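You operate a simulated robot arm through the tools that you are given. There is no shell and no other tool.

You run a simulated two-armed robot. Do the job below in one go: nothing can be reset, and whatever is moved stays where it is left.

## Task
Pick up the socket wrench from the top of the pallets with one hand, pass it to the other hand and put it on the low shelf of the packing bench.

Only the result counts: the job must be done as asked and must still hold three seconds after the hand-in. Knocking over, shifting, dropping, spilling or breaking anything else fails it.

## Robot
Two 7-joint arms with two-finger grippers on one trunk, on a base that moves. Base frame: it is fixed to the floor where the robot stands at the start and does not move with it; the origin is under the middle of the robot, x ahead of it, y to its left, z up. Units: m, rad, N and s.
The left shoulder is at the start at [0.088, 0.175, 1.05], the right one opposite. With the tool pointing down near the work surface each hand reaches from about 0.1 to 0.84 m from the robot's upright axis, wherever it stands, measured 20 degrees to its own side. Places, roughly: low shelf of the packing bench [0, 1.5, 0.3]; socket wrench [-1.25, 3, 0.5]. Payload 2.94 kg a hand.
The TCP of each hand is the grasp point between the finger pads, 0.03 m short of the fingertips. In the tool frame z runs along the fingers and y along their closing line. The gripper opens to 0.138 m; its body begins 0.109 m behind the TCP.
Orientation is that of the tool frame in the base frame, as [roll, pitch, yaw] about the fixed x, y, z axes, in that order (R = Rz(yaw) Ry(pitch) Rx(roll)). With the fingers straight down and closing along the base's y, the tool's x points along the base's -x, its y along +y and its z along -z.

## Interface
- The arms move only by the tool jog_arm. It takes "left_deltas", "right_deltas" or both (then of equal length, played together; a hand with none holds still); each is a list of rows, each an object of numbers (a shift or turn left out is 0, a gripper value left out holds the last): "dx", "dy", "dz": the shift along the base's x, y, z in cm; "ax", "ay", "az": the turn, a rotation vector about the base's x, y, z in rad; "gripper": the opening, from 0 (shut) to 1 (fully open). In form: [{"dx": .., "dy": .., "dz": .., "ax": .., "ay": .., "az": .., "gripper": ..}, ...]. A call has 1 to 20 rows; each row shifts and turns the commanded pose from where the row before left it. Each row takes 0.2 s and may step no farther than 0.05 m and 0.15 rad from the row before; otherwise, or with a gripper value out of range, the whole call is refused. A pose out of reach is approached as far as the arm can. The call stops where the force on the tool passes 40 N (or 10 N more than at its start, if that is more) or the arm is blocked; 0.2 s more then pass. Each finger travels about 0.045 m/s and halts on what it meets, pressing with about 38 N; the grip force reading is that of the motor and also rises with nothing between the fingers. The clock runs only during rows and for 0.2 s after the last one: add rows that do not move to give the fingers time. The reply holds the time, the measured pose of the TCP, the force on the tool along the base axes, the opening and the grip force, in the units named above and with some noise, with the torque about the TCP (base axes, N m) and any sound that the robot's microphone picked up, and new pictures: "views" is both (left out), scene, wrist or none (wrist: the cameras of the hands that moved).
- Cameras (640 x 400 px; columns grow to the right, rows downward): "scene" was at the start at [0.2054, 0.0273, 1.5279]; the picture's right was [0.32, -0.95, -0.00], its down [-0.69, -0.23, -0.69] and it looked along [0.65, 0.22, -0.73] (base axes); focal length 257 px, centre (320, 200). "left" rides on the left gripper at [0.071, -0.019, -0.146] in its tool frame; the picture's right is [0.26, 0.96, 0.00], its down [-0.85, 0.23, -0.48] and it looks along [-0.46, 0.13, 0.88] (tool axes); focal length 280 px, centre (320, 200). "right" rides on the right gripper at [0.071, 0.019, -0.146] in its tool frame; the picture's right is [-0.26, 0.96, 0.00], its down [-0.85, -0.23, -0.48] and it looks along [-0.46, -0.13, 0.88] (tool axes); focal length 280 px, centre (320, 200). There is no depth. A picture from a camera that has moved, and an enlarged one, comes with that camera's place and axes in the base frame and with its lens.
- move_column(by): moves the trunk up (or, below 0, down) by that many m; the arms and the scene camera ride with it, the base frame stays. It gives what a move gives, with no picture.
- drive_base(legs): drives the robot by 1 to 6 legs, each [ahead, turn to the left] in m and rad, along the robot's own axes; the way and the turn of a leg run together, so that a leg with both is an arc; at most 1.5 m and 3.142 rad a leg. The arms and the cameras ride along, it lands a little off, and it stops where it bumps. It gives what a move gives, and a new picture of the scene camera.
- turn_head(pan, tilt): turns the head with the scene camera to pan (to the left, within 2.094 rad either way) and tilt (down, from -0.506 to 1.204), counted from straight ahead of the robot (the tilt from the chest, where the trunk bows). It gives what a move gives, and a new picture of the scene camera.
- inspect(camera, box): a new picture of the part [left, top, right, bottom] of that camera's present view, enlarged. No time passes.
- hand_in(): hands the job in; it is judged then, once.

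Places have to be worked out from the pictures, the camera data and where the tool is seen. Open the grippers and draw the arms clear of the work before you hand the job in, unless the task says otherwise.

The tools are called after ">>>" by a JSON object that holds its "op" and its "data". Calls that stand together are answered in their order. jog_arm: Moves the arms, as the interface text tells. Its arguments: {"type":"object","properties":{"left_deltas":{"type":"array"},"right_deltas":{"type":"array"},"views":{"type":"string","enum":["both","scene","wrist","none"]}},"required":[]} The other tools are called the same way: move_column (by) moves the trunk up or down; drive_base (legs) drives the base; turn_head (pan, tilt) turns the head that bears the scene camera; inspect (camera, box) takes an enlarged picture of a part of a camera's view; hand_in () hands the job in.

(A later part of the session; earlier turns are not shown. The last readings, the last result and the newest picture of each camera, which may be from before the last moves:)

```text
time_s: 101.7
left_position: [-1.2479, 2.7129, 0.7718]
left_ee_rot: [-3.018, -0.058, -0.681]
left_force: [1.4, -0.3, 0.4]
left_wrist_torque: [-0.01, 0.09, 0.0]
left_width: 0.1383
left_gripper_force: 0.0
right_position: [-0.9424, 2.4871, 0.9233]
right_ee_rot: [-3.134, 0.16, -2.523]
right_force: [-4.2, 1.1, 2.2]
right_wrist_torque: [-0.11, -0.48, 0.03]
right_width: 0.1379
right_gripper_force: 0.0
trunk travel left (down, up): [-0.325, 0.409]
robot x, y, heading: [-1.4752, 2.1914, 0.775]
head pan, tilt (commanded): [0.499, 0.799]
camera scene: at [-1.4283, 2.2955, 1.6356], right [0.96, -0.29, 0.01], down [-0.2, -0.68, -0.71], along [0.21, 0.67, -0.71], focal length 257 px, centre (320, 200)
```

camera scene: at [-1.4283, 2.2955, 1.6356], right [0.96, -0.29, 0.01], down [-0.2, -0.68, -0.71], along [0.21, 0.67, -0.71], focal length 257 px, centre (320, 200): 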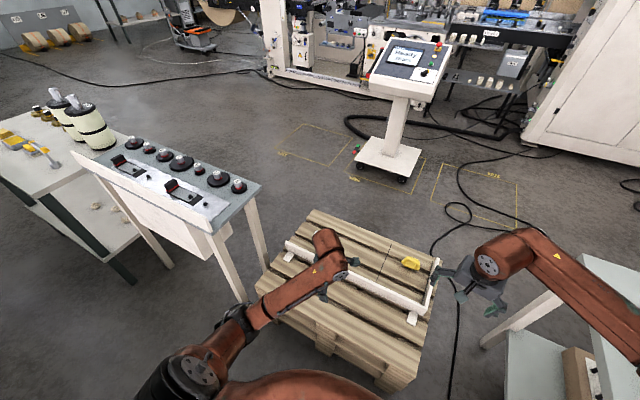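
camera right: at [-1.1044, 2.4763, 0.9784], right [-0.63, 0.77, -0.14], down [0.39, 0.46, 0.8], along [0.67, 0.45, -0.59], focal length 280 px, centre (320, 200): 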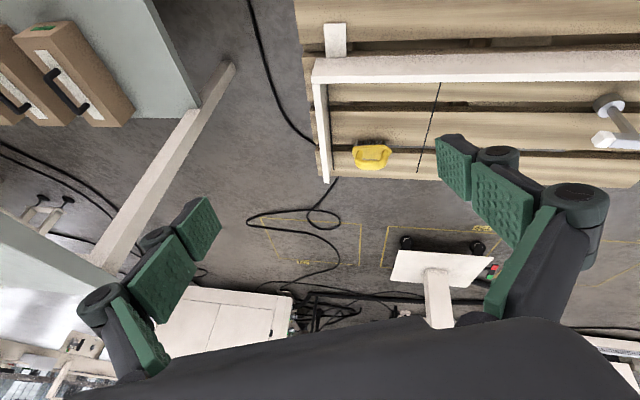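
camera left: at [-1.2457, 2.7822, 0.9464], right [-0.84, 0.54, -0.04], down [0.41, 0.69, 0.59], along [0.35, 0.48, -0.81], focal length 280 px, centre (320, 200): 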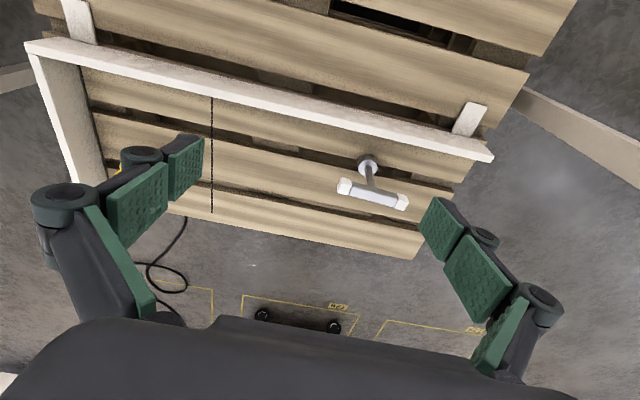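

The body is swinging back upright and the base heading is unchanged. I'll wait a little longer the same way.

>>> {"op": "turn_head", "data": {"pan": 0.3, "tilt": 0.8}}

>>> {"op": "turn_head", "data": {"pan": 0.35, "tilt": 0.8}}

```text
time_s: 102.4
left_position: [-1.2193, 2.7421, 0.7411]
left_ee_rot: [-3.074, -0.054, -0.659]
left_force: [0.3, 0.5, -0.9]
left_wrist_torque: [-0.03, -0.04, 0.01]
left_width: 0.1381
left_gripper_force: 0.1
right_position: [-0.8858, 2.5177, 0.8967]
right_ee_rot: [-3.122, 0.114, -2.599]
right_force: [1.3, -0.5, -0.7]
right_wrist_torque: [0.0, 0.16, 0.01]
right_width: 0.138
right_gripper_force: 0.0
trunk travel left (down, up): [-0.325, 0.409]
robot x, y, heading: [-1.4716, 2.1904, 0.775]
head pan, tilt (commanded): [0.3, 0.799]
camera scene: at [-1.3287, 2.37, 1.6315], right [0.88, -0.47, -0.02], down [-0.37, -0.66, -0.66], along [0.3, 0.59, -0.75], focal length 257 px, centre (320, 200)
```

scene: 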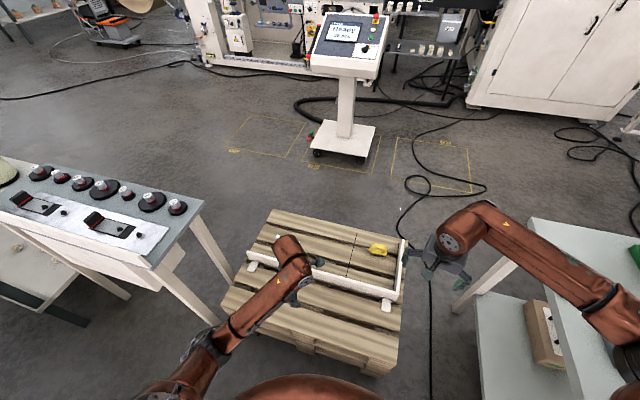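

```text
time_s: 103.0
left_position: [-1.2297, 2.735, 0.7495]
left_ee_rot: [-3.079, -0.037, -0.676]
left_force: [1.3, 1.1, -1.2]
left_wrist_torque: [-0.16, 0.13, 0.01]
left_width: 0.138
left_gripper_force: 0.1
right_position: [-0.914, 2.5122, 0.8967]
right_ee_rot: [-3.125, 0.117, -2.531]
right_force: [1.8, 1.9, -3.5]
right_wrist_torque: [-0.2, 0.23, 0.01]
right_width: 0.1379
right_gripper_force: 0.1
trunk travel left (down, up): [-0.325, 0.409]
robot x, y, heading: [-1.4728, 2.1935, 0.777]
head pan, tilt (commanded): [0.351, 0.799]
camera scene: at [-1.3903, 2.3162, 1.6319], right [0.9, -0.43, 0.0], down [-0.31, -0.65, -0.69], along [0.3, 0.63, -0.72], focal length 257 px, centre (320, 200)
```

scene: 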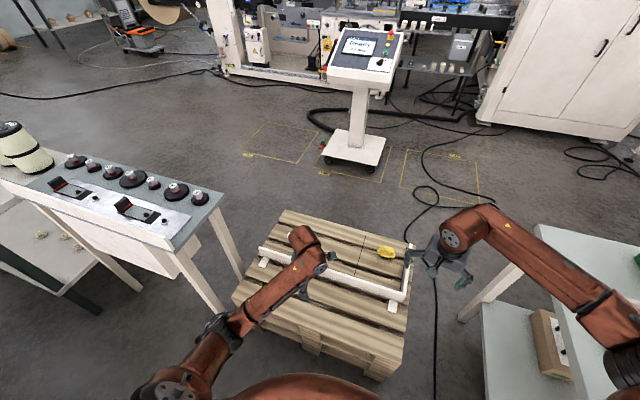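

The upper body is swaying less each time, and the base holds at heading 0.777. I'll wait a bit more until it is still.

>>> {"op": "turn_head", "data": {"pan": 0.3, "tilt": 0.75}}

>>> {"op": "turn_head", "data": {"pan": 0.35, "tilt": 0.8}}

>>> {"op": "turn_head", "data": {"pan": 0.3, "tilt": 0.8}}

```text
time_s: 103.7
left_position: [-1.2362, 2.7275, 0.7551]
left_ee_rot: [-3.059, -0.04, -0.674]
left_force: [-1.6, -0.2, -1.0]
left_wrist_torque: [0.09, -0.01, -0.01]
left_width: 0.1381
left_gripper_force: 0.0
right_position: [-0.921, 2.5028, 0.9073]
right_ee_rot: [-3.13, 0.134, -2.536]
right_force: [-0.5, 0.5, -0.7]
right_wrist_torque: [0.03, -0.04, 0.03]
right_width: 0.1381
right_gripper_force: 0.1
trunk travel left (down, up): [-0.325, 0.409]
robot x, y, heading: [-1.4739, 2.1931, 0.777]
head pan, tilt (commanded): [0.3, 0.75]
camera scene: at [-1.3956, 2.3062, 1.6367], right [0.88, -0.47, 0.0], down [-0.32, -0.6, -0.73], along [0.35, 0.65, -0.68], focal length 257 px, centre (320, 200)
```

scene: 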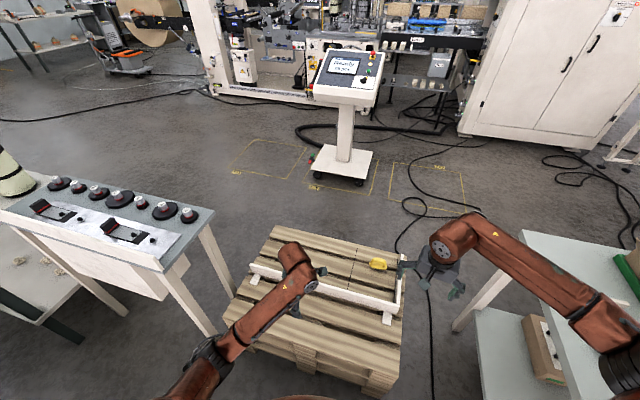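

```text
time_s: 104.3
left_position: [-1.2344, 2.7326, 0.7511]
left_ee_rot: [-3.074, -0.031, -0.67]
left_force: [-1.6, 0.0, 0.8]
left_wrist_torque: [0.07, -0.08, -0.02]
left_width: 0.1378
left_gripper_force: 0.2
right_position: [-0.9157, 2.5091, 0.9044]
right_ee_rot: [-3.128, 0.123, -2.539]
right_force: [-0.4, -0.6, 0.5]
right_wrist_torque: [0.08, -0.05, 0.0]
right_width: 0.1382
right_gripper_force: 0.0
trunk travel left (down, up): [-0.325, 0.409]
robot x, y, heading: [-1.4757, 2.1948, 0.777]
head pan, tilt (commanded): [0.351, 0.799]
camera scene: at [-1.4004, 2.3061, 1.6331], right [0.9, -0.43, 0.0], down [-0.31, -0.65, -0.7], along [0.3, 0.63, -0.71], focal length 257 px, centre (320, 200)
```

scene: 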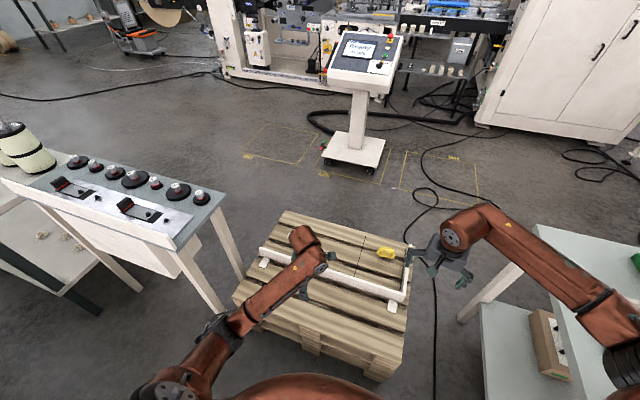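

```text
time_s: 104.9
left_position: [-1.2322, 2.7351, 0.7482]
left_ee_rot: [-3.082, -0.03, -0.673]
left_force: [-0.5, 0.0, -0.5]
left_wrist_torque: [-0.01, 0.05, 0.03]
left_width: 0.1379
left_gripper_force: 0.2
right_position: [-0.9116, 2.5127, 0.8987]
right_ee_rot: [-3.128, 0.117, -2.539]
right_force: [-1.0, 0.1, 0.0]
right_wrist_torque: [-0.02, 0.04, -0.04]
right_width: 0.138
right_gripper_force: 0.0
trunk travel left (down, up): [-0.325, 0.409]
robot x, y, heading: [-1.4782, 2.1901, 0.772]
head pan, tilt (commanded): [0.3, 0.799]
camera scene: at [-1.3915, 2.3096, 1.6323], right [0.88, -0.47, 0.0], down [-0.34, -0.63, -0.7], along [0.33, 0.61, -0.72], focal length 257 px, centre (320, 200)
```

scene: 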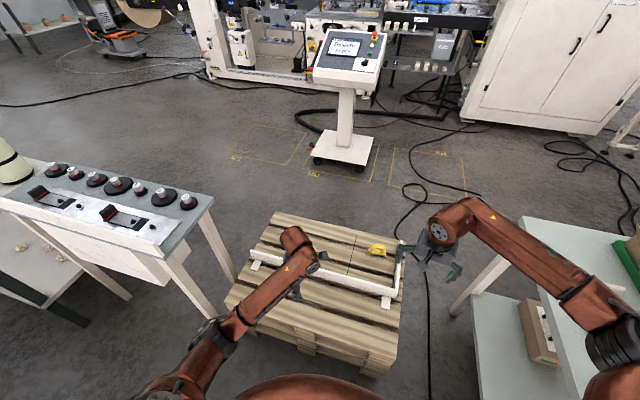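

The robot is still again at about [-1.476, 2.192], heading 0.776. I'll straighten both hands to point straight down, left with fingers closing toward the pallets, while keeping them where they are.

>>> {"op": "jog_arm", "data": {"left_deltas": [{"ax": -0.014, "ay": 0.03, "az": -0.064}, {"ax": -0.014, "ay": 0.03, "az": -0.064}, {"dx": 0}], "right_deltas": [{"ax": -0.0275, "ay": 0.052, "az": 0.0865}, {"ax": -0.0275, "ay": 0.052, "az": 0.0865}, {"dx": 0}], "views": "both"}}

```text
time_s: 105.7
left_position: [-1.2356, 2.7348, 0.7477]
left_ee_rot: [3.136, 0.002, -0.799]
left_force: [-0.5, 0.2, 0.3]
left_wrist_torque: [0.0, -0.01, -0.01]
left_width: 0.1376
left_gripper_force: 0.1
right_position: [-0.9131, 2.5117, 0.8988]
right_ee_rot: [3.133, 0.002, -2.365]
right_force: [0.3, 0.0, 0.3]
right_wrist_torque: [0.0, -0.01, 0.03]
right_width: 0.1379
right_gripper_force: 0.2
trunk travel left (down, up): [-0.325, 0.409]
robot x, y, heading: [-1.4744, 2.1927, 0.775]
head pan, tilt (commanded): [0.3, 0.799]
camera scene: at [-1.3924, 2.3086, 1.6324], right [0.88, -0.47, 0.0], down [-0.34, -0.63, -0.7], along [0.33, 0.61, -0.72], focal length 257 px, centre (320, 200)
camera right: at [-0.9763, 2.4753, 1.0443], right [-0.49, 0.87, 0.01], down [0.77, 0.43, 0.48], along [0.41, 0.24, -0.88], focal length 280 px, centre (320, 200)
camera left: at [-1.1704, 2.698, 0.8945], right [-0.51, -0.86, 0.0], down [-0.75, 0.45, 0.48], along [-0.41, 0.24, -0.88], focal length 280 px, centre (320, 200)
```

scene: 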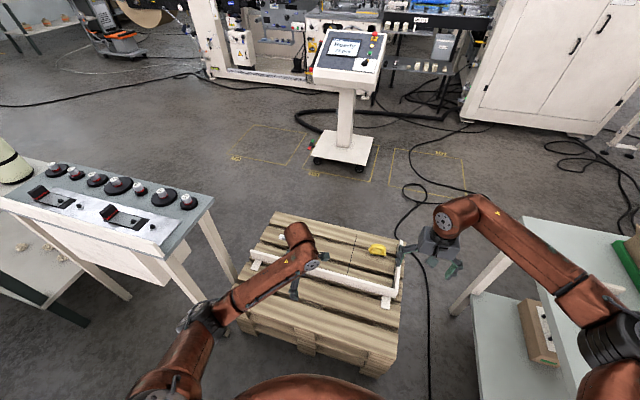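
right: 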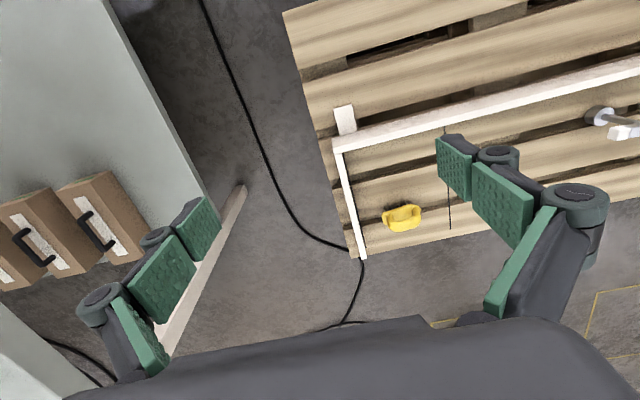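
left: 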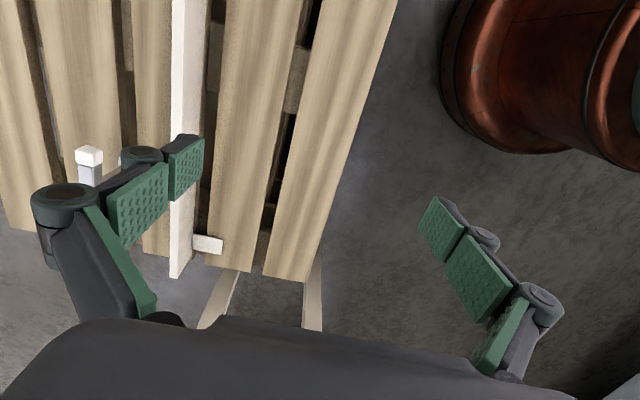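

Both hands point straight down now. I'll lower the trunk 0.12 m, which is still above everything on the pallets, and watch how the body shifts.

>>> {"op": "move_column", "data": {"by": -0.12}}

>>> {"op": "inspect", "data": {"camera": "scene", "box": [0, 0, 640, 400]}}

```text
time_s: 107.2
left_position: [-1.2339, 2.7352, 0.6288]
left_ee_rot: [3.137, 0.001, -0.799]
left_force: [-0.2, -0.1, 0.4]
left_wrist_torque: [0.02, -0.02, -0.01]
left_width: 0.1375
left_gripper_force: 0.2
right_position: [-0.912, 2.5122, 0.7802]
right_ee_rot: [3.134, 0.005, -2.365]
right_force: [0.0, -0.1, -0.4]
right_wrist_torque: [-0.01, -0.04, 0.01]
right_width: 0.138
right_gripper_force: 0.1
trunk travel left (down, up): [-0.205, 0.529]
robot x, y, heading: [-1.4746, 2.1904, 0.771]
head pan, tilt (commanded): [0.3, 0.799]
```

```text
1.00 times, centred on (320, 200) of scene (not enlarged: the box is as wide or as high as the picture)
camera zoom: at [-1.332, 2.3678, 1.5077], right [0.88, -0.47, 0.0], down [-0.34, -0.63, -0.7], along [0.33, 0.61, -0.72], focal length 257 px, centre (320, 200)
```

zoom: 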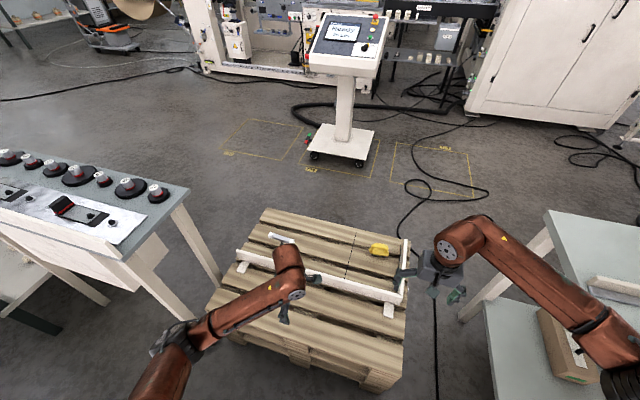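

Lowering the trunk carries the shoulders forward while the hands keep their place, which extends the reach, so I need not drive closer. I'll raise the left hand slightly and lower the trunk another 0.1 m.

>>> {"op": "jog_arm", "data": {"left_deltas": [{"dz": 4}, {"dz": 4}], "right_deltas": [{"dz": 4}, {"dz": 4}], "views": "none"}}

>>> {"op": "move_column", "data": {"by": -0.1}}

>>> {"op": "turn_head", "data": {"pan": 0.4, "tilt": 0.9}}

```text
time_s: 107.8
left_position: [-1.2346, 2.7334, 0.7083]
left_ee_rot: [3.137, 0.004, -0.799]
left_force: [0.4, -0.3, 0.2]
left_wrist_torque: [-0.02, -0.02, -0.01]
left_width: 0.1379
left_gripper_force: 0.0
right_position: [-0.9127, 2.5114, 0.8606]
right_ee_rot: [3.132, 0.003, -2.363]
right_force: [-0.6, 0.3, 0.6]
right_wrist_torque: [0.01, -0.03, -0.02]
right_width: 0.1379
right_gripper_force: 0.1
trunk travel left (down, up): [-0.205, 0.529]
robot x, y, heading: [-1.4708, 2.1962, 0.778]
head pan, tilt (commanded): [0.3, 0.799]
```

```text
time_s: 109.1
left_position: [-1.2307, 2.7371, 0.6073]
left_ee_rot: [3.132, 0.002, -0.799]
left_force: [0.2, 0.3, 0.4]
left_wrist_torque: [0.03, -0.01, 0.0]
left_width: 0.1376
left_gripper_force: 0.1
right_position: [-0.9095, 2.515, 0.7578]
right_ee_rot: [3.133, -0.002, -2.367]
right_force: [0.1, -1.2, 0.3]
right_wrist_torque: [0.05, -0.03, 0.01]
right_width: 0.1382
right_gripper_force: 0.1
trunk travel left (down, up): [-0.105, 0.629]
robot x, y, heading: [-1.4733, 2.1946, 0.778]
head pan, tilt (commanded): [0.3, 0.799]
```

```text
time_s: 109.8
left_position: [-1.2343, 2.7336, 0.6101]
left_ee_rot: [3.137, 0.001, -0.799]
left_force: [-0.1, 0.9, -0.7]
left_wrist_torque: [-0.04, 0.0, -0.02]
left_width: 0.1378
left_gripper_force: 0.0
right_position: [-0.9122, 2.5117, 0.7619]
right_ee_rot: [3.133, 0.005, -2.366]
right_force: [1.1, 0.5, 0.8]
right_wrist_torque: [-0.01, 0.02, 0.05]
right_width: 0.1382
right_gripper_force: 0.1
trunk travel left (down, up): [-0.105, 0.629]
robot x, y, heading: [-1.4722, 2.193, 0.773]
head pan, tilt (commanded): [0.4, 0.901]
camera scene: at [-1.2627, 2.4437, 1.3858], right [0.92, -0.39, 0.0], down [-0.31, -0.73, -0.61], along [0.23, 0.57, -0.79], focal length 257 px, centre (320, 200)
```

scene: 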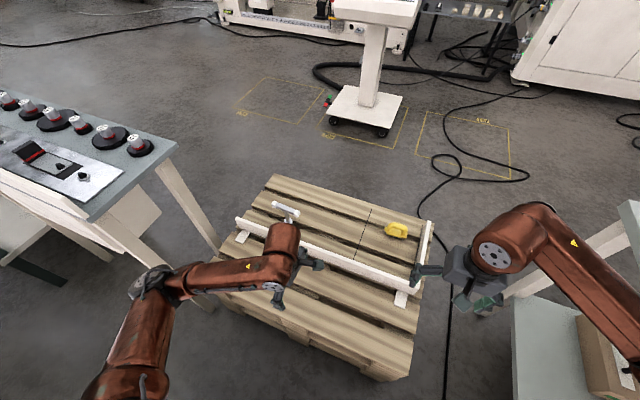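

The left elbow is about 11 cm clear of the cart leg and will draw in as I reach out. I'll raise the left hand to z 0.70, carry it over the wrench and part-close the fingers.

>>> {"op": "jog_arm", "data": {"left_deltas": [{"dz": 4.5}, {"dz": 4.5}, {"dx": 0.93, "dy": 3.99}, {"dx": 0.93, "dy": 3.99}, {"dx": 0.93, "dy": 3.99}, {"dx": 0.93, "dy": 3.99}, {"dx": 0.93, "dy": 3.99, "gripper": 0.55}, {"dx": 0.93, "dy": 3.99, "gripper": 0.55}, {"dx": 0.93, "dy": 3.99, "gripper": 0.55}, {"dx": 0.93, "dy": 3.99, "gripper": 0.55}, {"gripper": 0.55}], "views": "both"}}

```text
time_s: 111.7
left_position: [-1.203, 3.0131, 0.695]
left_ee_rot: [3.09, 0.016, -0.673]
left_force: [-1.4, 0.0, -1.5]
left_wrist_torque: [-0.01, -0.26, 0.03]
left_width: 0.0761
left_gripper_force: 0.0
right_position: [-0.9046, 2.5069, 0.7693]
right_ee_rot: [3.133, 0.014, -2.42]
right_force: [-1.0, -0.3, 0.1]
right_wrist_torque: [0.07, 0.02, -0.04]
right_width: 0.138
right_gripper_force: 0.0
trunk travel left (down, up): [-0.105, 0.629]
robot x, y, heading: [-1.4756, 2.1967, 0.777]
head pan, tilt (commanded): [0.4, 0.901]
stopped in row 9 (left hand): the arm was blocked; the commanded pose is now the measured one
camera scene: at [-1.1816, 2.5253, 1.3683], right [0.92, -0.39, -0.04], down [-0.34, -0.76, -0.55], along [0.18, 0.52, -0.83], focal length 257 px, centre (320, 200)
camera left: at [-1.1309, 2.9891, 0.8395], right [-0.4, -0.92, 0.05], down [-0.79, 0.36, 0.5], along [-0.48, 0.16, -0.86], focal length 280 px, centre (320, 200)
```

scene: 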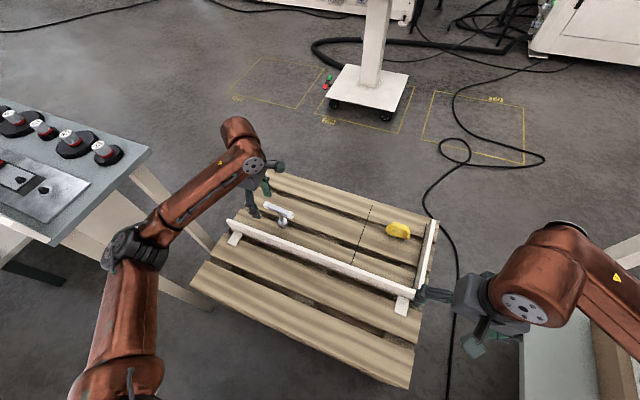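
left: 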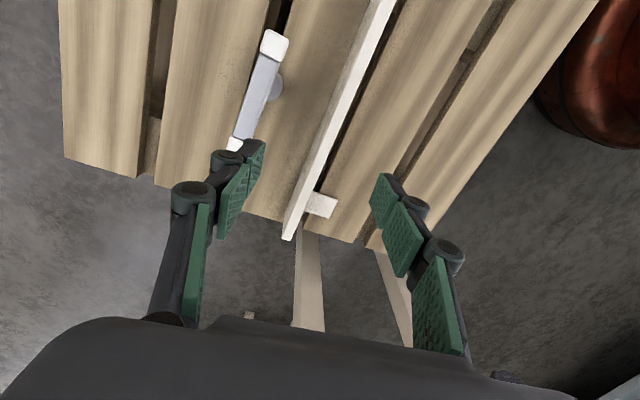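

The left elbow came up against the cart's front leg (the cart looks unmoved), so the arm must be straighter there. I'll draw the left hand back first.

>>> {"op": "jog_arm", "data": {"left_deltas": [{"dx": -0.5, "dy": -2.5, "dz": 0.5}, {"dx": -0.93, "dy": -3.99, "dz": 0.5}, {"dx": -0.93, "dy": -3.99}, {"dx": -0.93, "dy": -3.99}], "views": "scene"}}

```text
time_s: 112.1
left_position: [-1.2707, 3.0048, 0.7118]
left_ee_rot: [3.034, 0.047, -0.519]
left_force: [0.2, -1.9, -4.8]
left_wrist_torque: [0.13, 0.28, -0.04]
left_width: 0.0763
left_gripper_force: 0.1
right_position: [-0.9036, 2.4835, 0.8182]
right_ee_rot: [3.105, 0.071, -2.493]
right_force: [-0.5, 1.7, 1.2]
right_wrist_torque: [-0.17, 0.02, -0.02]
right_width: 0.138
right_gripper_force: 0.0
trunk travel left (down, up): [-0.105, 0.629]
robot x, y, heading: [-1.4702, 2.1949, 0.779]
head pan, tilt (commanded): [0.4, 0.901]
stopped in row 1 (left hand): the arm was blocked; the commanded pose is now the measured one
camera scene: at [-1.151, 2.5577, 1.3592], right [0.92, -0.38, -0.05], down [-0.35, -0.78, -0.53], along [0.16, 0.5, -0.85], focal length 257 px, centre (320, 200)
```

scene: 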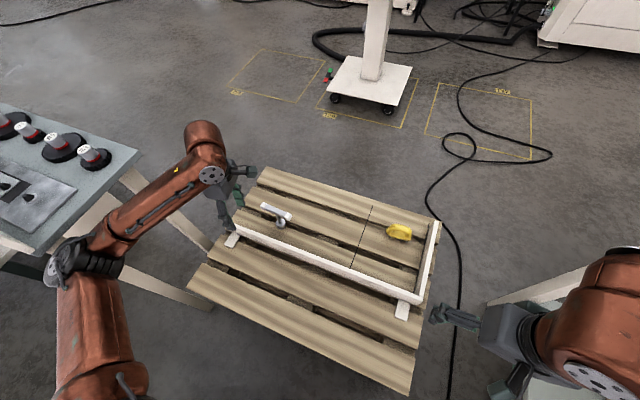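

The body is leaning further forward with both arms out and the trunk low. I'll raise the trunk now, which also carries the shoulders back over the base.

>>> {"op": "move_column", "data": {"by": 0.12}}

>>> {"op": "inspect", "data": {"camera": "scene", "box": [0, 0, 640, 400]}}

```text
time_s: 112.4
left_position: [-1.2729, 2.9427, 0.7632]
left_ee_rot: [3.093, 0.014, -0.484]
left_force: [4.7, -3.5, -0.3]
left_wrist_torque: [0.37, 0.5, -0.03]
left_width: 0.0764
left_gripper_force: 0.4
right_position: [-0.9352, 2.4067, 0.8824]
right_ee_rot: [3.059, 0.196, -2.541]
right_force: [1.1, -2.4, 2.0]
right_wrist_torque: [0.32, 0.16, 0.08]
right_width: 0.138
right_gripper_force: 0.0
trunk travel left (down, up): [-0.107, 0.627]
robot x, y, heading: [-1.4681, 2.1927, 0.747]
head pan, tilt (commanded): [0.4, 0.901]
stopped: the arm was blocked; the commanded pose is now the measured one
```

```text
1.00 times, centred on (320, 200) of scene (not enlarged: the box is as wide or as high as the picture)
camera zoom: at [-1.1483, 2.5136, 1.3708], right [0.91, -0.42, -0.05], down [-0.37, -0.75, -0.54], along [0.19, 0.51, -0.84], focal length 257 px, centre (320, 200)
```

zoom: 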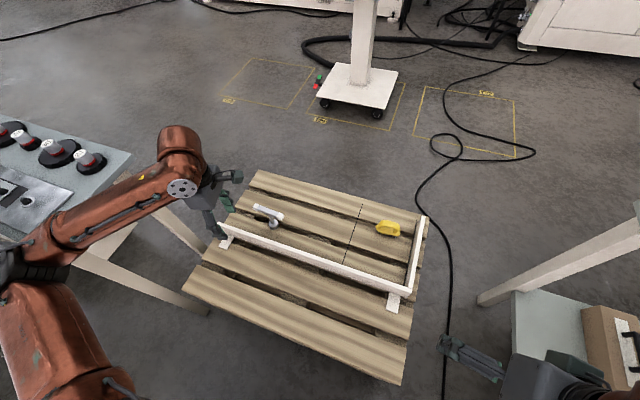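

The lean is starting to recover. I'll only nudge the head now to give it time to settle without new arm commands.

>>> {"op": "turn_head", "data": {"pan": 0.5, "tilt": 0.85}}

```text
time_s: 113.1
left_position: [-1.3191, 2.9574, 0.7525]
left_ee_rot: [3.086, 0.038, -0.483]
left_force: [-0.4, 0.0, -1.6]
left_wrist_torque: [-0.06, -0.18, 0.02]
left_width: 0.076
left_gripper_force: 0.0
right_position: [-0.9569, 2.4206, 0.8644]
right_ee_rot: [3.093, 0.171, -2.55]
right_force: [-1.7, 1.5, 2.6]
right_wrist_torque: [-0.24, -0.19, -0.07]
right_width: 0.138
right_gripper_force: 0.0
trunk travel left (down, up): [-0.107, 0.627]
robot x, y, heading: [-1.4725, 2.1896, 0.778]
head pan, tilt (commanded): [0.499, 0.85]
camera scene: at [-1.2021, 2.5358, 1.3758], right [0.96, -0.29, -0.03], down [-0.25, -0.77, -0.59], along [0.15, 0.57, -0.81], focal length 257 px, centre (320, 200)
```

scene: 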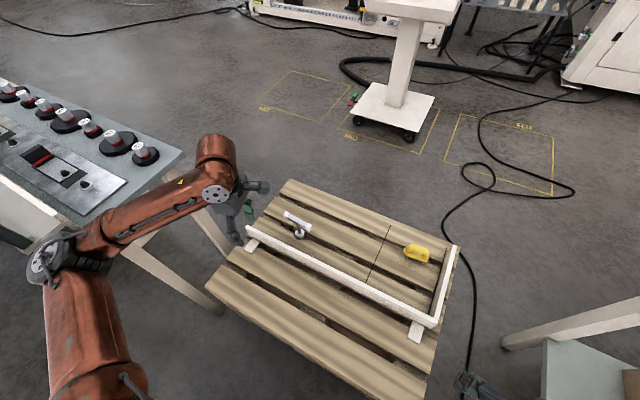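

Still swaying a little. I'll wait once more before acting.

>>> {"op": "turn_head", "data": {"pan": 0.6, "tilt": 0.85}}

>>> {"op": "turn_head", "data": {"pan": 0.8, "tilt": 0.85}}

```text
time_s: 113.7
left_position: [-1.3044, 2.9537, 0.7497]
left_ee_rot: [3.072, 0.033, -0.462]
left_force: [0.8, -0.5, -0.2]
left_wrist_torque: [0.0, 0.05, -0.02]
left_width: 0.0758
left_gripper_force: 0.1
right_position: [-0.9472, 2.42, 0.8766]
right_ee_rot: [3.072, 0.179, -2.524]
right_force: [0.2, 0.4, 0.4]
right_wrist_torque: [0.04, 0.0, 0.03]
right_width: 0.1379
right_gripper_force: 0.2
trunk travel left (down, up): [-0.107, 0.627]
robot x, y, heading: [-1.473, 2.1918, 0.778]
head pan, tilt (commanded): [0.6, 0.85]
camera scene: at [-1.1813, 2.5368, 1.3723], right [0.98, -0.2, -0.06], down [-0.19, -0.78, -0.59], along [0.07, 0.59, -0.8], focal length 257 px, centre (320, 200)
```

scene: 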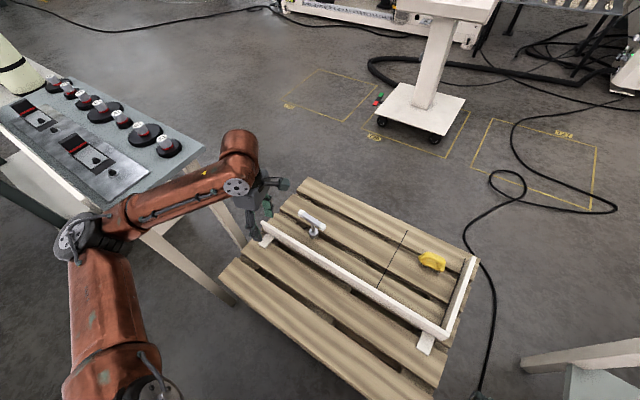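

```text
time_s: 114.5
left_position: [-1.3243, 2.9461, 0.7643]
left_ee_rot: [3.102, 0.049, -0.491]
left_force: [0.1, 0.1, 0.9]
left_wrist_torque: [0.0, 0.01, -0.01]
left_width: 0.0759
left_gripper_force: 0.0
right_position: [-0.962, 2.4108, 0.8681]
right_ee_rot: [3.087, 0.187, -2.522]
right_force: [-0.4, 0.3, -0.4]
right_wrist_torque: [-0.08, -0.06, -0.01]
right_width: 0.138
right_gripper_force: 0.0
trunk travel left (down, up): [-0.107, 0.627]
robot x, y, heading: [-1.4704, 2.1896, 0.776]
head pan, tilt (commanded): [0.799, 0.85]
camera scene: at [-1.2228, 2.5163, 1.3796], right [1.0, 0.0, -0.06], down [-0.03, -0.79, -0.62], along [-0.05, 0.62, -0.79], focal length 257 px, centre (320, 200)
```

scene: 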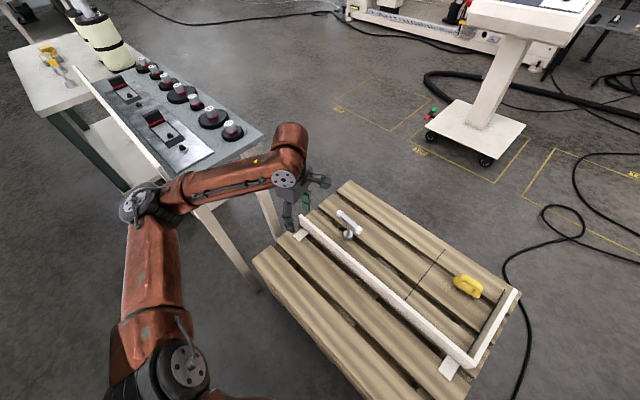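

The body keeps a slight lean, so I'll look closely at the left elbow and the cart for contact.

>>> {"op": "inspect", "data": {"camera": "scene", "box": [60, 80, 340, 255]}}

>>> {"op": "inspect", "data": {"camera": "left", "box": [0, 0, 640, 400]}}

>>> {"op": "inspect", "data": {"camera": "right", "box": [0, 0, 640, 400]}}

```text
2.29 times, centred on (200, 168) of scene
camera zoom: at [-1.2228, 2.5163, 1.3796], right [1.0, 0.0, -0.06], down [-0.03, -0.79, -0.62], along [-0.05, 0.62, -0.79], focal length 586 px, centre (594, 274)
```

zoom: 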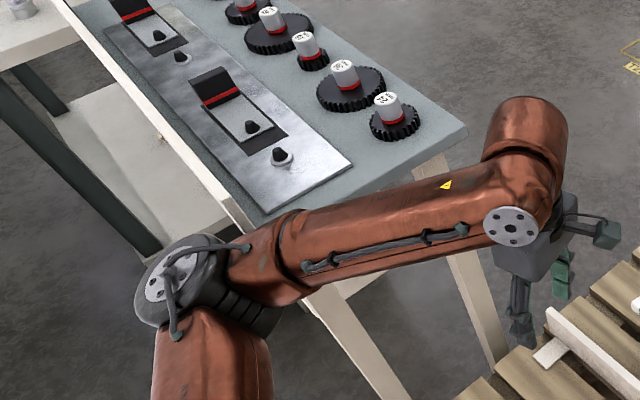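

```text
1.00 times, centred on (320, 200) of left (not enlarged: the box is as wide or as high as the picture)
camera zoom: at [-1.2431, 2.9316, 0.9062], right [-0.22, -0.97, 0.03], down [-0.83, 0.2, 0.52], along [-0.52, 0.09, -0.85], focal length 280 px, centre (320, 200)
```

zoom: 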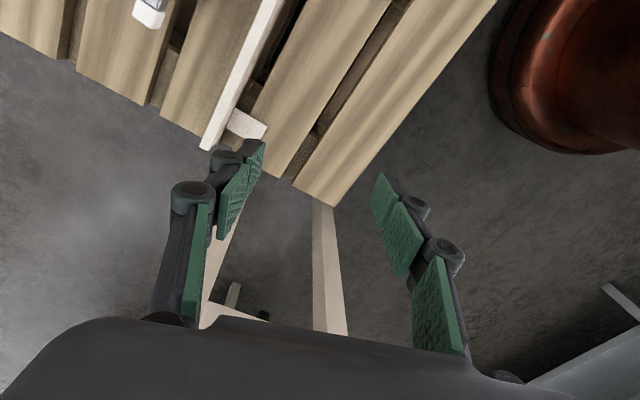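

```text
1.00 times, centred on (320, 200) of right (not enlarged: the box is as wide or as high as the picture)
camera zoom: at [-1.0472, 2.3641, 0.9996], right [-0.36, 0.93, 0.1], down [0.76, 0.23, 0.61], along [0.55, 0.29, -0.78], focal length 280 px, centre (320, 200)
```

zoom: 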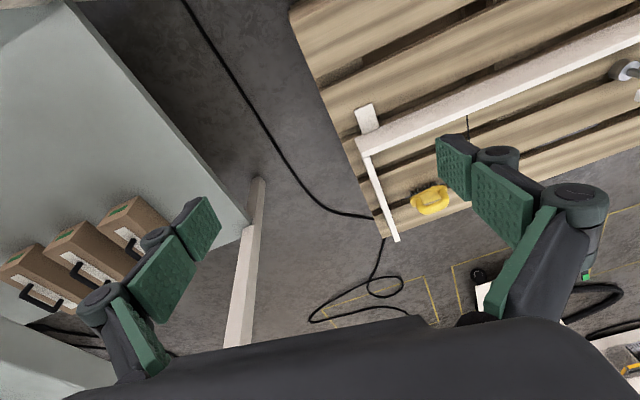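

The left elbow rests against the front of the cart's panel. I'll raise the trunk again now that it is calmer, which moves the shoulder and elbow up and back.

>>> {"op": "move_column", "data": {"by": 0.06}}

```text
time_s: 114.8
left_position: [-1.3407, 2.8965, 0.7847]
left_ee_rot: [3.103, 0.051, -0.52]
left_force: [-0.5, -0.5, -0.4]
left_wrist_torque: [0.1, -0.07, 0.01]
left_width: 0.0761
left_gripper_force: 0.0
right_position: [-0.9975, 2.3693, 0.8964]
right_ee_rot: [3.086, 0.277, -2.492]
right_force: [-2.7, 1.2, -0.2]
right_wrist_torque: [-0.12, -0.39, -0.02]
right_width: 0.138
right_gripper_force: 0.0
trunk travel left (down, up): [-0.111, 0.624]
robot x, y, heading: [-1.469, 2.1928, 0.781]
head pan, tilt (commanded): [0.799, 0.85]
stopped: the arm was blocked; the commanded pose is now the measured one
```

Each reset relaxes the contact a little. I'll let it settle again and re-read.

>>> {"op": "turn_head", "data": {"pan": 0.7, "tilt": 0.85}}

>>> {"op": "turn_head", "data": {"pan": 0.8, "tilt": 0.85}}

```text
time_s: 115.5
left_position: [-1.3283, 2.8993, 0.7801]
left_ee_rot: [3.091, 0.042, -0.521]
left_force: [0.3, 0.2, -0.6]
left_wrist_torque: [-0.01, 0.06, 0.01]
left_width: 0.076
left_gripper_force: 0.1
right_position: [-0.989, 2.3728, 0.8966]
right_ee_rot: [3.081, 0.279, -2.505]
right_force: [0.2, -0.4, -0.3]
right_wrist_torque: [0.0, 0.0, 0.0]
right_width: 0.1377
right_gripper_force: 0.1
trunk travel left (down, up): [-0.111, 0.624]
robot x, y, heading: [-1.4695, 2.1916, 0.772]
head pan, tilt (commanded): [0.7, 0.85]
camera scene: at [-1.2042, 2.5251, 1.3798], right [0.99, -0.1, -0.06], down [-0.12, -0.79, -0.6], along [0.01, 0.61, -0.8], focal length 257 px, centre (320, 200)
```

scene: 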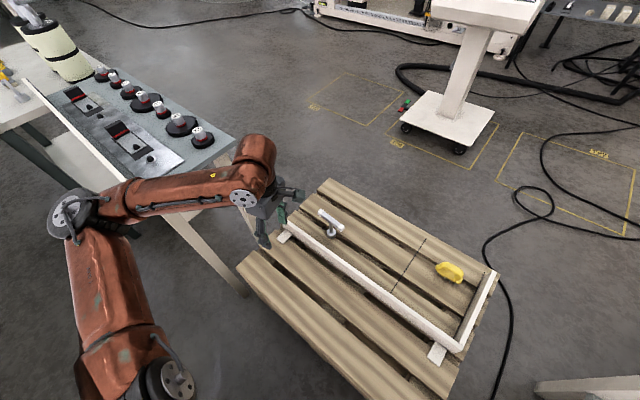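

```text
time_s: 116.1
left_position: [-1.3304, 2.8987, 0.7804]
left_ee_rot: [3.094, 0.042, -0.521]
left_force: [0.7, 0.8, -0.2]
left_wrist_torque: [0.01, -0.02, 0.03]
left_width: 0.0757
left_gripper_force: 0.0
right_position: [-0.9903, 2.3732, 0.8962]
right_ee_rot: [3.08, 0.279, -2.502]
right_force: [-0.4, 0.6, 0.9]
right_wrist_torque: [-0.03, -0.01, -0.02]
right_width: 0.138
right_gripper_force: 0.1
trunk travel left (down, up): [-0.111, 0.624]
robot x, y, heading: [-1.4705, 2.1892, 0.776]
head pan, tilt (commanded): [0.799, 0.85]
camera scene: at [-1.2134, 2.5246, 1.3807], right [1.0, 0.0, -0.07], down [-0.04, -0.79, -0.61], along [-0.05, 0.61, -0.79], focal length 257 px, centre (320, 200)
```

scene: 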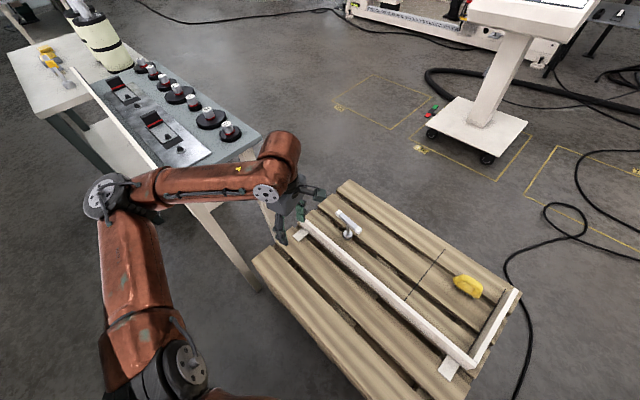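

The lean remains, so there may be a second contact on the right side. I'll look at the right elbow.

>>> {"op": "turn_head", "data": {"pan": -0.8, "tilt": 0.85}}

```text
time_s: 117.8
left_position: [-1.3307, 2.8985, 0.7801]
left_ee_rot: [3.094, 0.042, -0.521]
left_force: [1.1, -0.3, -0.1]
left_wrist_torque: [0.0, -0.03, 0.0]
left_width: 0.076
left_gripper_force: 0.0
right_position: [-0.9889, 2.3726, 0.8958]
right_ee_rot: [3.081, 0.278, -2.503]
right_force: [0.1, 0.1, 0.3]
right_wrist_torque: [-0.01, 0.01, -0.02]
right_width: 0.1379
right_gripper_force: 0.1
trunk travel left (down, up): [-0.111, 0.624]
robot x, y, heading: [-1.471, 2.191, 0.778]
head pan, tilt (commanded): [-0.799, 0.85]
camera scene: at [-1.1352, 2.4445, 1.3807], right [-0.02, -1.0, 0.07], down [-0.79, -0.02, -0.61], along [0.61, -0.07, -0.79], focal length 257 px, centre (320, 200)
```

scene: 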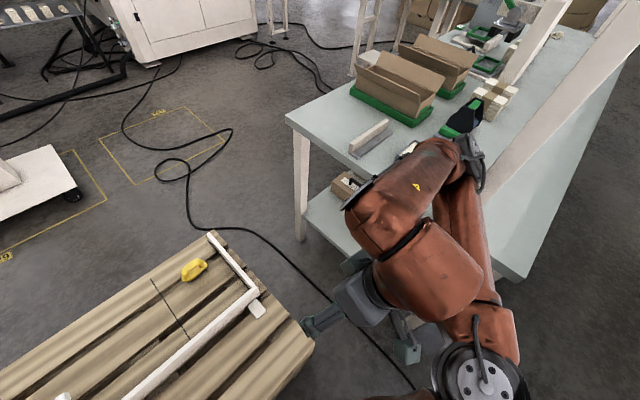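

The right elbow is against the bench's shelf post. I'll move the right hand forward and slightly inward to draw that elbow away.

>>> {"op": "jog_arm", "data": {"right_deltas": [{"dx": 1.5, "dy": 2.2}, {"dx": 1.5, "dy": 2.2}, {"dx": 1.5, "dy": 2.2}, {"dx": 1.5, "dy": 2.2}], "views": "scene"}}

```text
time_s: 118.1
left_position: [-1.3554, 2.8386, 0.7837]
left_ee_rot: [3.061, 0.103, -0.573]
left_force: [-0.7, -2.2, -0.3]
left_wrist_torque: [0.13, -0.07, -0.04]
left_width: 0.0756
left_gripper_force: 0.0
right_position: [-1.0161, 2.3373, 0.9141]
right_ee_rot: [3.073, 0.381, -2.488]
right_force: [-0.1, -1.0, -0.6]
right_wrist_torque: [0.1, -0.01, 0.01]
right_width: 0.1379
right_gripper_force: 0.0
trunk travel left (down, up): [-0.111, 0.624]
robot x, y, heading: [-1.4721, 2.1881, 0.77]
head pan, tilt (commanded): [-0.799, 0.85]
stopped in row 1 (left hand): the arm was blocked; the commanded pose is now the measured one
camera scene: at [-1.1393, 2.438, 1.3825], right [-0.02, -1.0, 0.06], down [-0.79, -0.02, -0.61], along [0.61, -0.06, -0.79], focal length 257 px, centre (320, 200)
```

scene: 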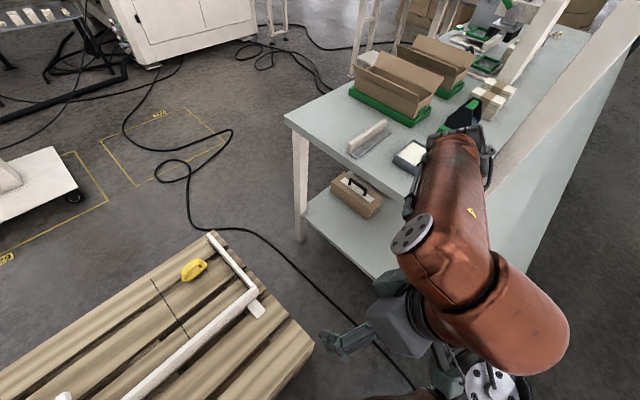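

The right elbow is hooked just beyond the shelf post. Turning the base slightly left moves the right elbow forward and inward off the post, and the left elbow back from the cart.

>>> {"op": "drive_base", "data": {"legs": [[0, 0.18]]}}

```text
time_s: 118.9
left_position: [-1.4943, 2.7697, 0.78]
left_ee_rot: [3.074, 0.082, -0.43]
left_force: [-57.0, 27.7, 14.4]
left_wrist_torque: [-3.0, -6.67, 0.82]
left_width: 0.0762
left_gripper_force: 0.2
right_position: [-1.2171, 2.2547, 0.9855]
right_ee_rot: [2.55, 0.26, -2.398]
right_force: [-71.4, 64.1, 109.4]
right_wrist_torque: [-2.0, -2.1, -0.68]
right_width: 0.0368
right_gripper_force: 0.1
trunk travel left (down, up): [-0.111, 0.624]
robot x, y, heading: [-1.4728, 2.1941, 0.804]
head pan, tilt (commanded): [-0.799, 0.85]
stopped in leg 1: the robot was blocked; the commanded pose is now the measured one
camera scene: at [-1.2595, 2.3959, 1.4029], right [0.0, -1.0, 0.02], down [-0.74, -0.02, -0.68], along [0.68, -0.02, -0.74], focal length 257 px, centre (320, 200)
```

scene: 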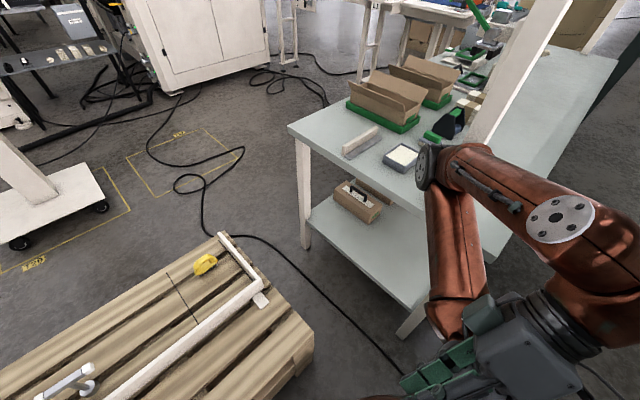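

The torso is upright again. Both hands report forces, probably from being swung quickly, so I'll let things settle and look again.

>>> {"op": "turn_head", "data": {"pan": -0.6, "tilt": 1.0}}

>>> {"op": "turn_head", "data": {"pan": 0.7, "tilt": 0.95}}

```text
time_s: 119.6
left_position: [-1.4268, 2.7342, 0.7891]
left_ee_rot: [3.073, 0.173, -0.54]
left_force: [-2.1, 1.6, 1.5]
left_wrist_torque: [-0.09, -0.11, -0.03]
left_width: 0.0761
left_gripper_force: 0.1
right_position: [-1.1501, 2.2277, 0.9819]
right_ee_rot: [2.455, 0.305, -2.652]
right_force: [-4.4, 26.8, 15.5]
right_wrist_torque: [-0.97, -0.37, 0.62]
right_width: 0.1102
right_gripper_force: 0.1
trunk travel left (down, up): [-0.111, 0.624]
robot x, y, heading: [-1.4748, 2.1891, 0.78]
head pan, tilt (commanded): [-0.6, 1.0]
camera scene: at [-1.2355, 2.3667, 1.3855], right [0.18, -0.98, 0.0], down [-0.83, -0.15, -0.54], along [0.53, 0.1, -0.84], focal length 257 px, centre (320, 200)
```

scene: 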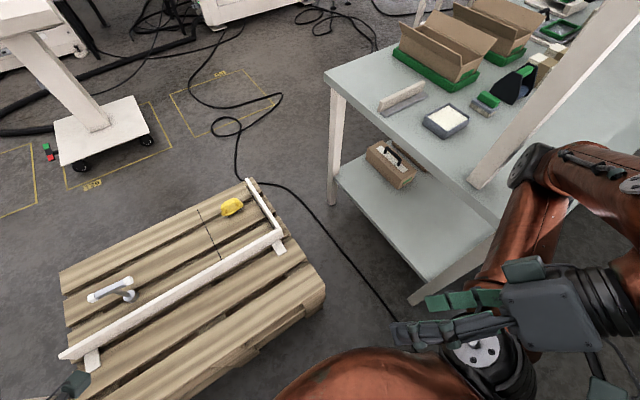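

```text
time_s: 121.1
left_position: [-1.4467, 2.7606, 0.7826]
left_ee_rot: [3.083, 0.112, -0.53]
left_force: [-0.3, -0.6, -0.7]
left_wrist_torque: [0.01, -0.04, 0.02]
left_width: 0.076
left_gripper_force: 0.2
right_position: [-1.182, 2.2672, 0.9982]
right_ee_rot: [2.477, 0.326, -2.667]
right_force: [4.5, 36.5, 14.6]
right_wrist_torque: [-1.15, -0.48, 1.55]
right_width: 0.1128
right_gripper_force: 0.0
trunk travel left (down, up): [-0.111, 0.624]
robot x, y, heading: [-1.4719, 2.1928, 0.788]
head pan, tilt (commanded): [0.7, 0.949]
camera scene: at [-1.3455, 2.4789, 1.39], right [1.0, -0.08, 0.04], down [-0.05, -0.83, -0.56], along [0.08, 0.55, -0.83], focal length 257 px, centre (320, 200)
```

scene: 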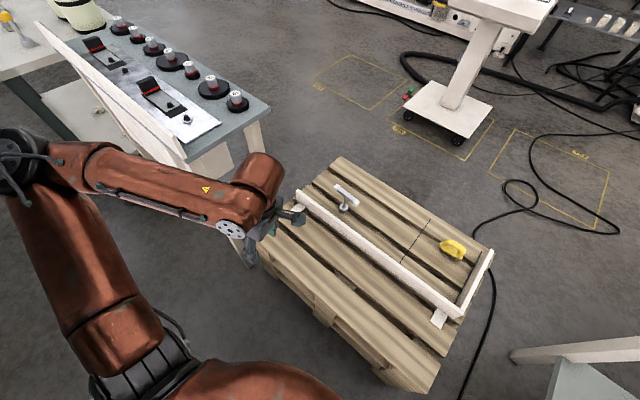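

The right elbow is now on the aisle side of the post, so backing should be free. I'll back the base 0.15 m.

>>> {"op": "drive_base", "data": {"legs": [[-0.15, 0]]}}

```text
time_s: 121.8
left_position: [-1.4382, 2.7303, 0.7927]
left_ee_rot: [3.084, 0.22, -0.501]
left_force: [0.4, 0.0, 1.3]
left_wrist_torque: [0.01, -0.05, -0.03]
left_width: 0.076
left_gripper_force: 0.2
right_position: [-1.1463, 2.2226, 0.9895]
right_ee_rot: [2.387, 0.323, -2.664]
right_force: [-0.7, 0.7, 0.7]
right_wrist_torque: [-0.02, 0.0, -0.03]
right_width: 0.139
right_gripper_force: 0.1
trunk travel left (down, up): [-0.111, 0.624]
robot x, y, heading: [-1.472, 2.1899, 0.793]
head pan, tilt (commanded): [0.7, 0.949]
stopped in leg 1: the robot was blocked; the commanded pose is now the measured one
camera scene: at [-1.2781, 2.3951, 1.3957], right [1.0, -0.08, -0.02], down [-0.08, -0.8, -0.6], along [0.03, 0.6, -0.8], focal length 257 px, centre (320, 200)
```

scene: 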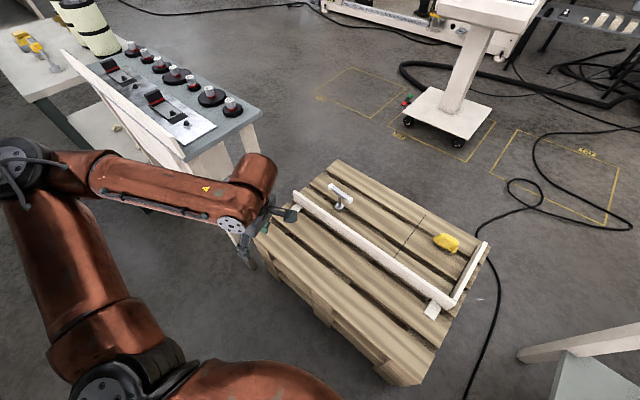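

Forces on both hands are gone now. I'll let the sway die out and then try again.

>>> {"op": "turn_head", "data": {"pan": 0.6, "tilt": 0.9}}

>>> {"op": "turn_head", "data": {"pan": -0.7, "tilt": 0.9}}

```text
time_s: 122.5
left_position: [-1.4294, 2.7167, 0.788]
left_ee_rot: [3.041, 0.256, -0.505]
left_force: [-3.5, 0.3, -3.1]
left_wrist_torque: [-0.02, -0.23, -0.02]
left_width: 0.0759
left_gripper_force: 0.0
right_position: [-1.1283, 2.2108, 0.9877]
right_ee_rot: [2.363, 0.315, -2.673]
right_force: [12.7, 5.1, 21.6]
right_wrist_torque: [-1.96, -1.26, 1.47]
right_width: 0.1386
right_gripper_force: 0.0
trunk travel left (down, up): [-0.111, 0.624]
robot x, y, heading: [-1.4738, 2.1887, 0.794]
head pan, tilt (commanded): [0.6, 0.901]
camera scene: at [-1.2682, 2.4045, 1.3964], right [0.98, -0.18, -0.03], down [-0.15, -0.76, -0.63], along [0.09, 0.63, -0.77], focal length 257 px, centre (320, 200)
```

scene: 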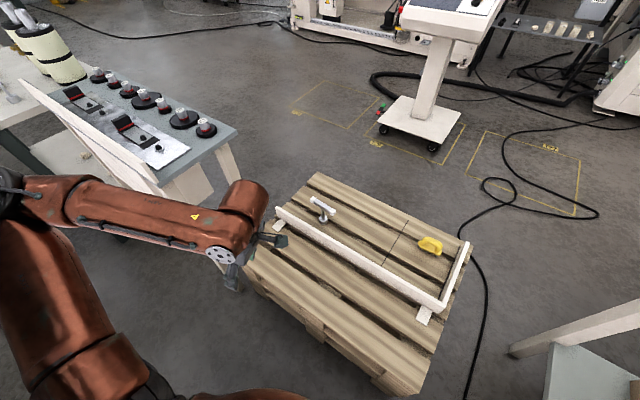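

```text
time_s: 123.9
left_position: [-1.4421, 2.7393, 0.7853]
left_ee_rot: [3.074, 0.204, -0.504]
left_force: [2.1, 0.6, 10.7]
left_wrist_torque: [-0.02, -0.19, -0.03]
left_width: 0.0755
left_gripper_force: 0.1
right_position: [-1.155, 2.2343, 0.9924]
right_ee_rot: [2.406, 0.331, -2.659]
right_force: [0.0, 3.8, 4.9]
right_wrist_torque: [-0.6, -0.32, 0.04]
right_width: 0.1375
right_gripper_force: 0.1
trunk travel left (down, up): [-0.111, 0.624]
robot x, y, heading: [-1.4753, 2.189, 0.794]
head pan, tilt (commanded): [-0.7, 0.901]
camera scene: at [-1.2413, 2.37, 1.3937], right [0.1, -1.0, 0.0], down [-0.78, -0.08, -0.62], along [0.62, 0.06, -0.78], focal length 257 px, centre (320, 200)
```

scene: 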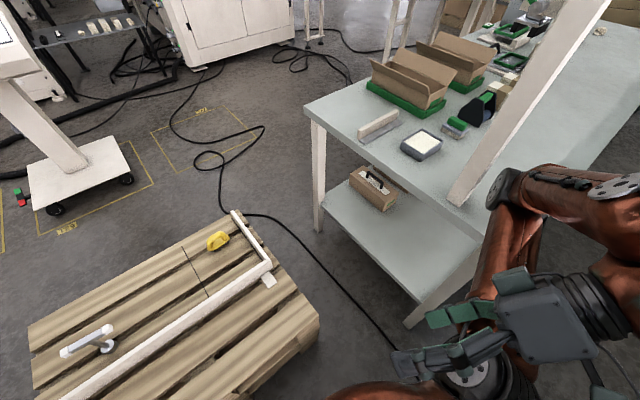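

The right elbow sits low over the bench's corner, perhaps resting on it. I'll try lifting the trunk a little from this calm state.

>>> {"op": "move_column", "data": {"by": 0.05}}

```text
time_s: 124.8
left_position: [-1.4437, 2.7307, 0.8292]
left_ee_rot: [3.048, 0.221, -0.506]
left_force: [1.2, 0.4, 0.2]
left_wrist_torque: [-0.12, 0.07, 0.05]
left_width: 0.0757
left_gripper_force: 0.1
right_position: [-1.153, 2.2232, 1.042]
right_ee_rot: [2.402, 0.333, -2.678]
right_force: [0.0, 0.6, -0.5]
right_wrist_torque: [-0.06, 0.01, 0.01]
right_width: 0.1378
right_gripper_force: 0.0
trunk travel left (down, up): [-0.16, 0.574]
robot x, y, heading: [-1.4804, 2.1873, 0.775]
head pan, tilt (commanded): [-0.7, 0.901]
stopped: the arm was blocked; the commanded pose is now the measured one
```

The trunk rose 5 cm and the hand forces are zero. I'll raise it further.

>>> {"op": "move_column", "data": {"by": 0.08}}

>>> {"op": "turn_head", "data": {"pan": -0.6, "tilt": 0.9}}

```text
time_s: 125.9
left_position: [-1.4471, 2.7148, 0.9168]
left_ee_rot: [3.066, 0.222, -0.508]
left_force: [-0.1, -0.1, -0.2]
left_wrist_torque: [-0.04, -0.03, 0.03]
left_width: 0.0759
left_gripper_force: 0.0
right_position: [-1.1575, 2.2035, 1.1209]
right_ee_rot: [2.398, 0.33, -2.689]
right_force: [-0.8, 0.4, -0.2]
right_wrist_torque: [-0.04, -0.02, -0.01]
right_width: 0.1382
right_gripper_force: 0.1
trunk travel left (down, up): [-0.24, 0.494]
robot x, y, heading: [-1.481, 2.1819, 0.74]
head pan, tilt (commanded): [-0.7, 0.901]
```

```text
time_s: 126.6
left_position: [-1.4514, 2.7148, 0.9169]
left_ee_rot: [3.064, 0.223, -0.505]
left_force: [0.7, -0.4, -0.1]
left_wrist_torque: [-0.01, 0.02, 0.0]
left_width: 0.0759
left_gripper_force: 0.1
right_position: [-1.1608, 2.2049, 1.1197]
right_ee_rot: [2.395, 0.329, -2.681]
right_force: [-0.2, -0.9, -0.7]
right_wrist_torque: [0.01, -0.01, -0.03]
right_width: 0.138
right_gripper_force: 0.1
trunk travel left (down, up): [-0.24, 0.494]
robot x, y, heading: [-1.4842, 2.1798, 0.741]
head pan, tilt (commanded): [-0.6, 0.901]
camera scene: at [-1.3123, 2.237, 1.5387], right [0.14, -0.99, -0.02], down [-0.78, -0.09, -0.62], along [0.61, 0.1, -0.79], focal length 257 px, centre (320, 200)
```

scene: 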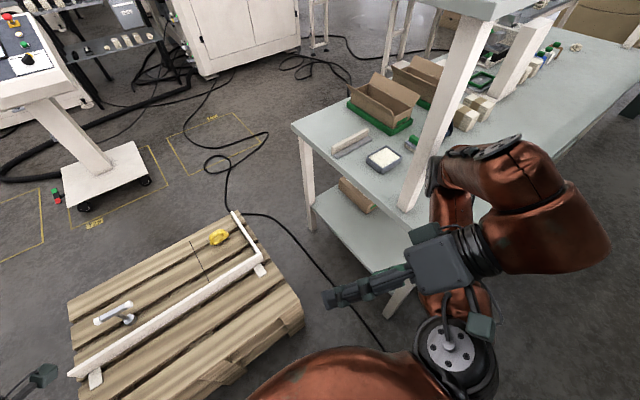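

Calm and unblocked now. I'll back up 0.15 m.

>>> {"op": "drive_base", "data": {"legs": [[-0.12, 0]]}}

```text
time_s: 127.3
left_position: [-1.4571, 2.7274, 0.9082]
left_ee_rot: [3.053, 0.212, -0.502]
left_force: [-0.3, -0.4, 1.1]
left_wrist_torque: [0.18, -0.04, -0.06]
left_width: 0.0759
left_gripper_force: 0.1
right_position: [-1.1608, 2.2224, 1.1202]
right_ee_rot: [2.413, 0.325, -2.669]
right_force: [0.3, -1.4, -0.7]
right_wrist_torque: [0.19, 0.06, 0.02]
right_width: 0.1379
right_gripper_force: 0.1
trunk travel left (down, up): [-0.24, 0.494]
robot x, y, heading: [-1.4819, 2.1835, 0.744]
head pan, tilt (commanded): [-0.6, 0.901]
stopped in leg 1: the robot was blocked; the commanded pose is now the measured one
camera scene: at [-1.3203, 2.2663, 1.5372], right [0.14, -0.99, 0.0], down [-0.78, -0.11, -0.62], along [0.61, 0.09, -0.78], focal length 257 px, centre (320, 200)
```

scene: 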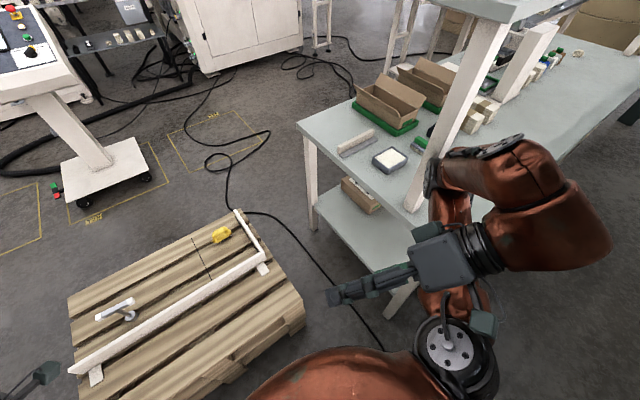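

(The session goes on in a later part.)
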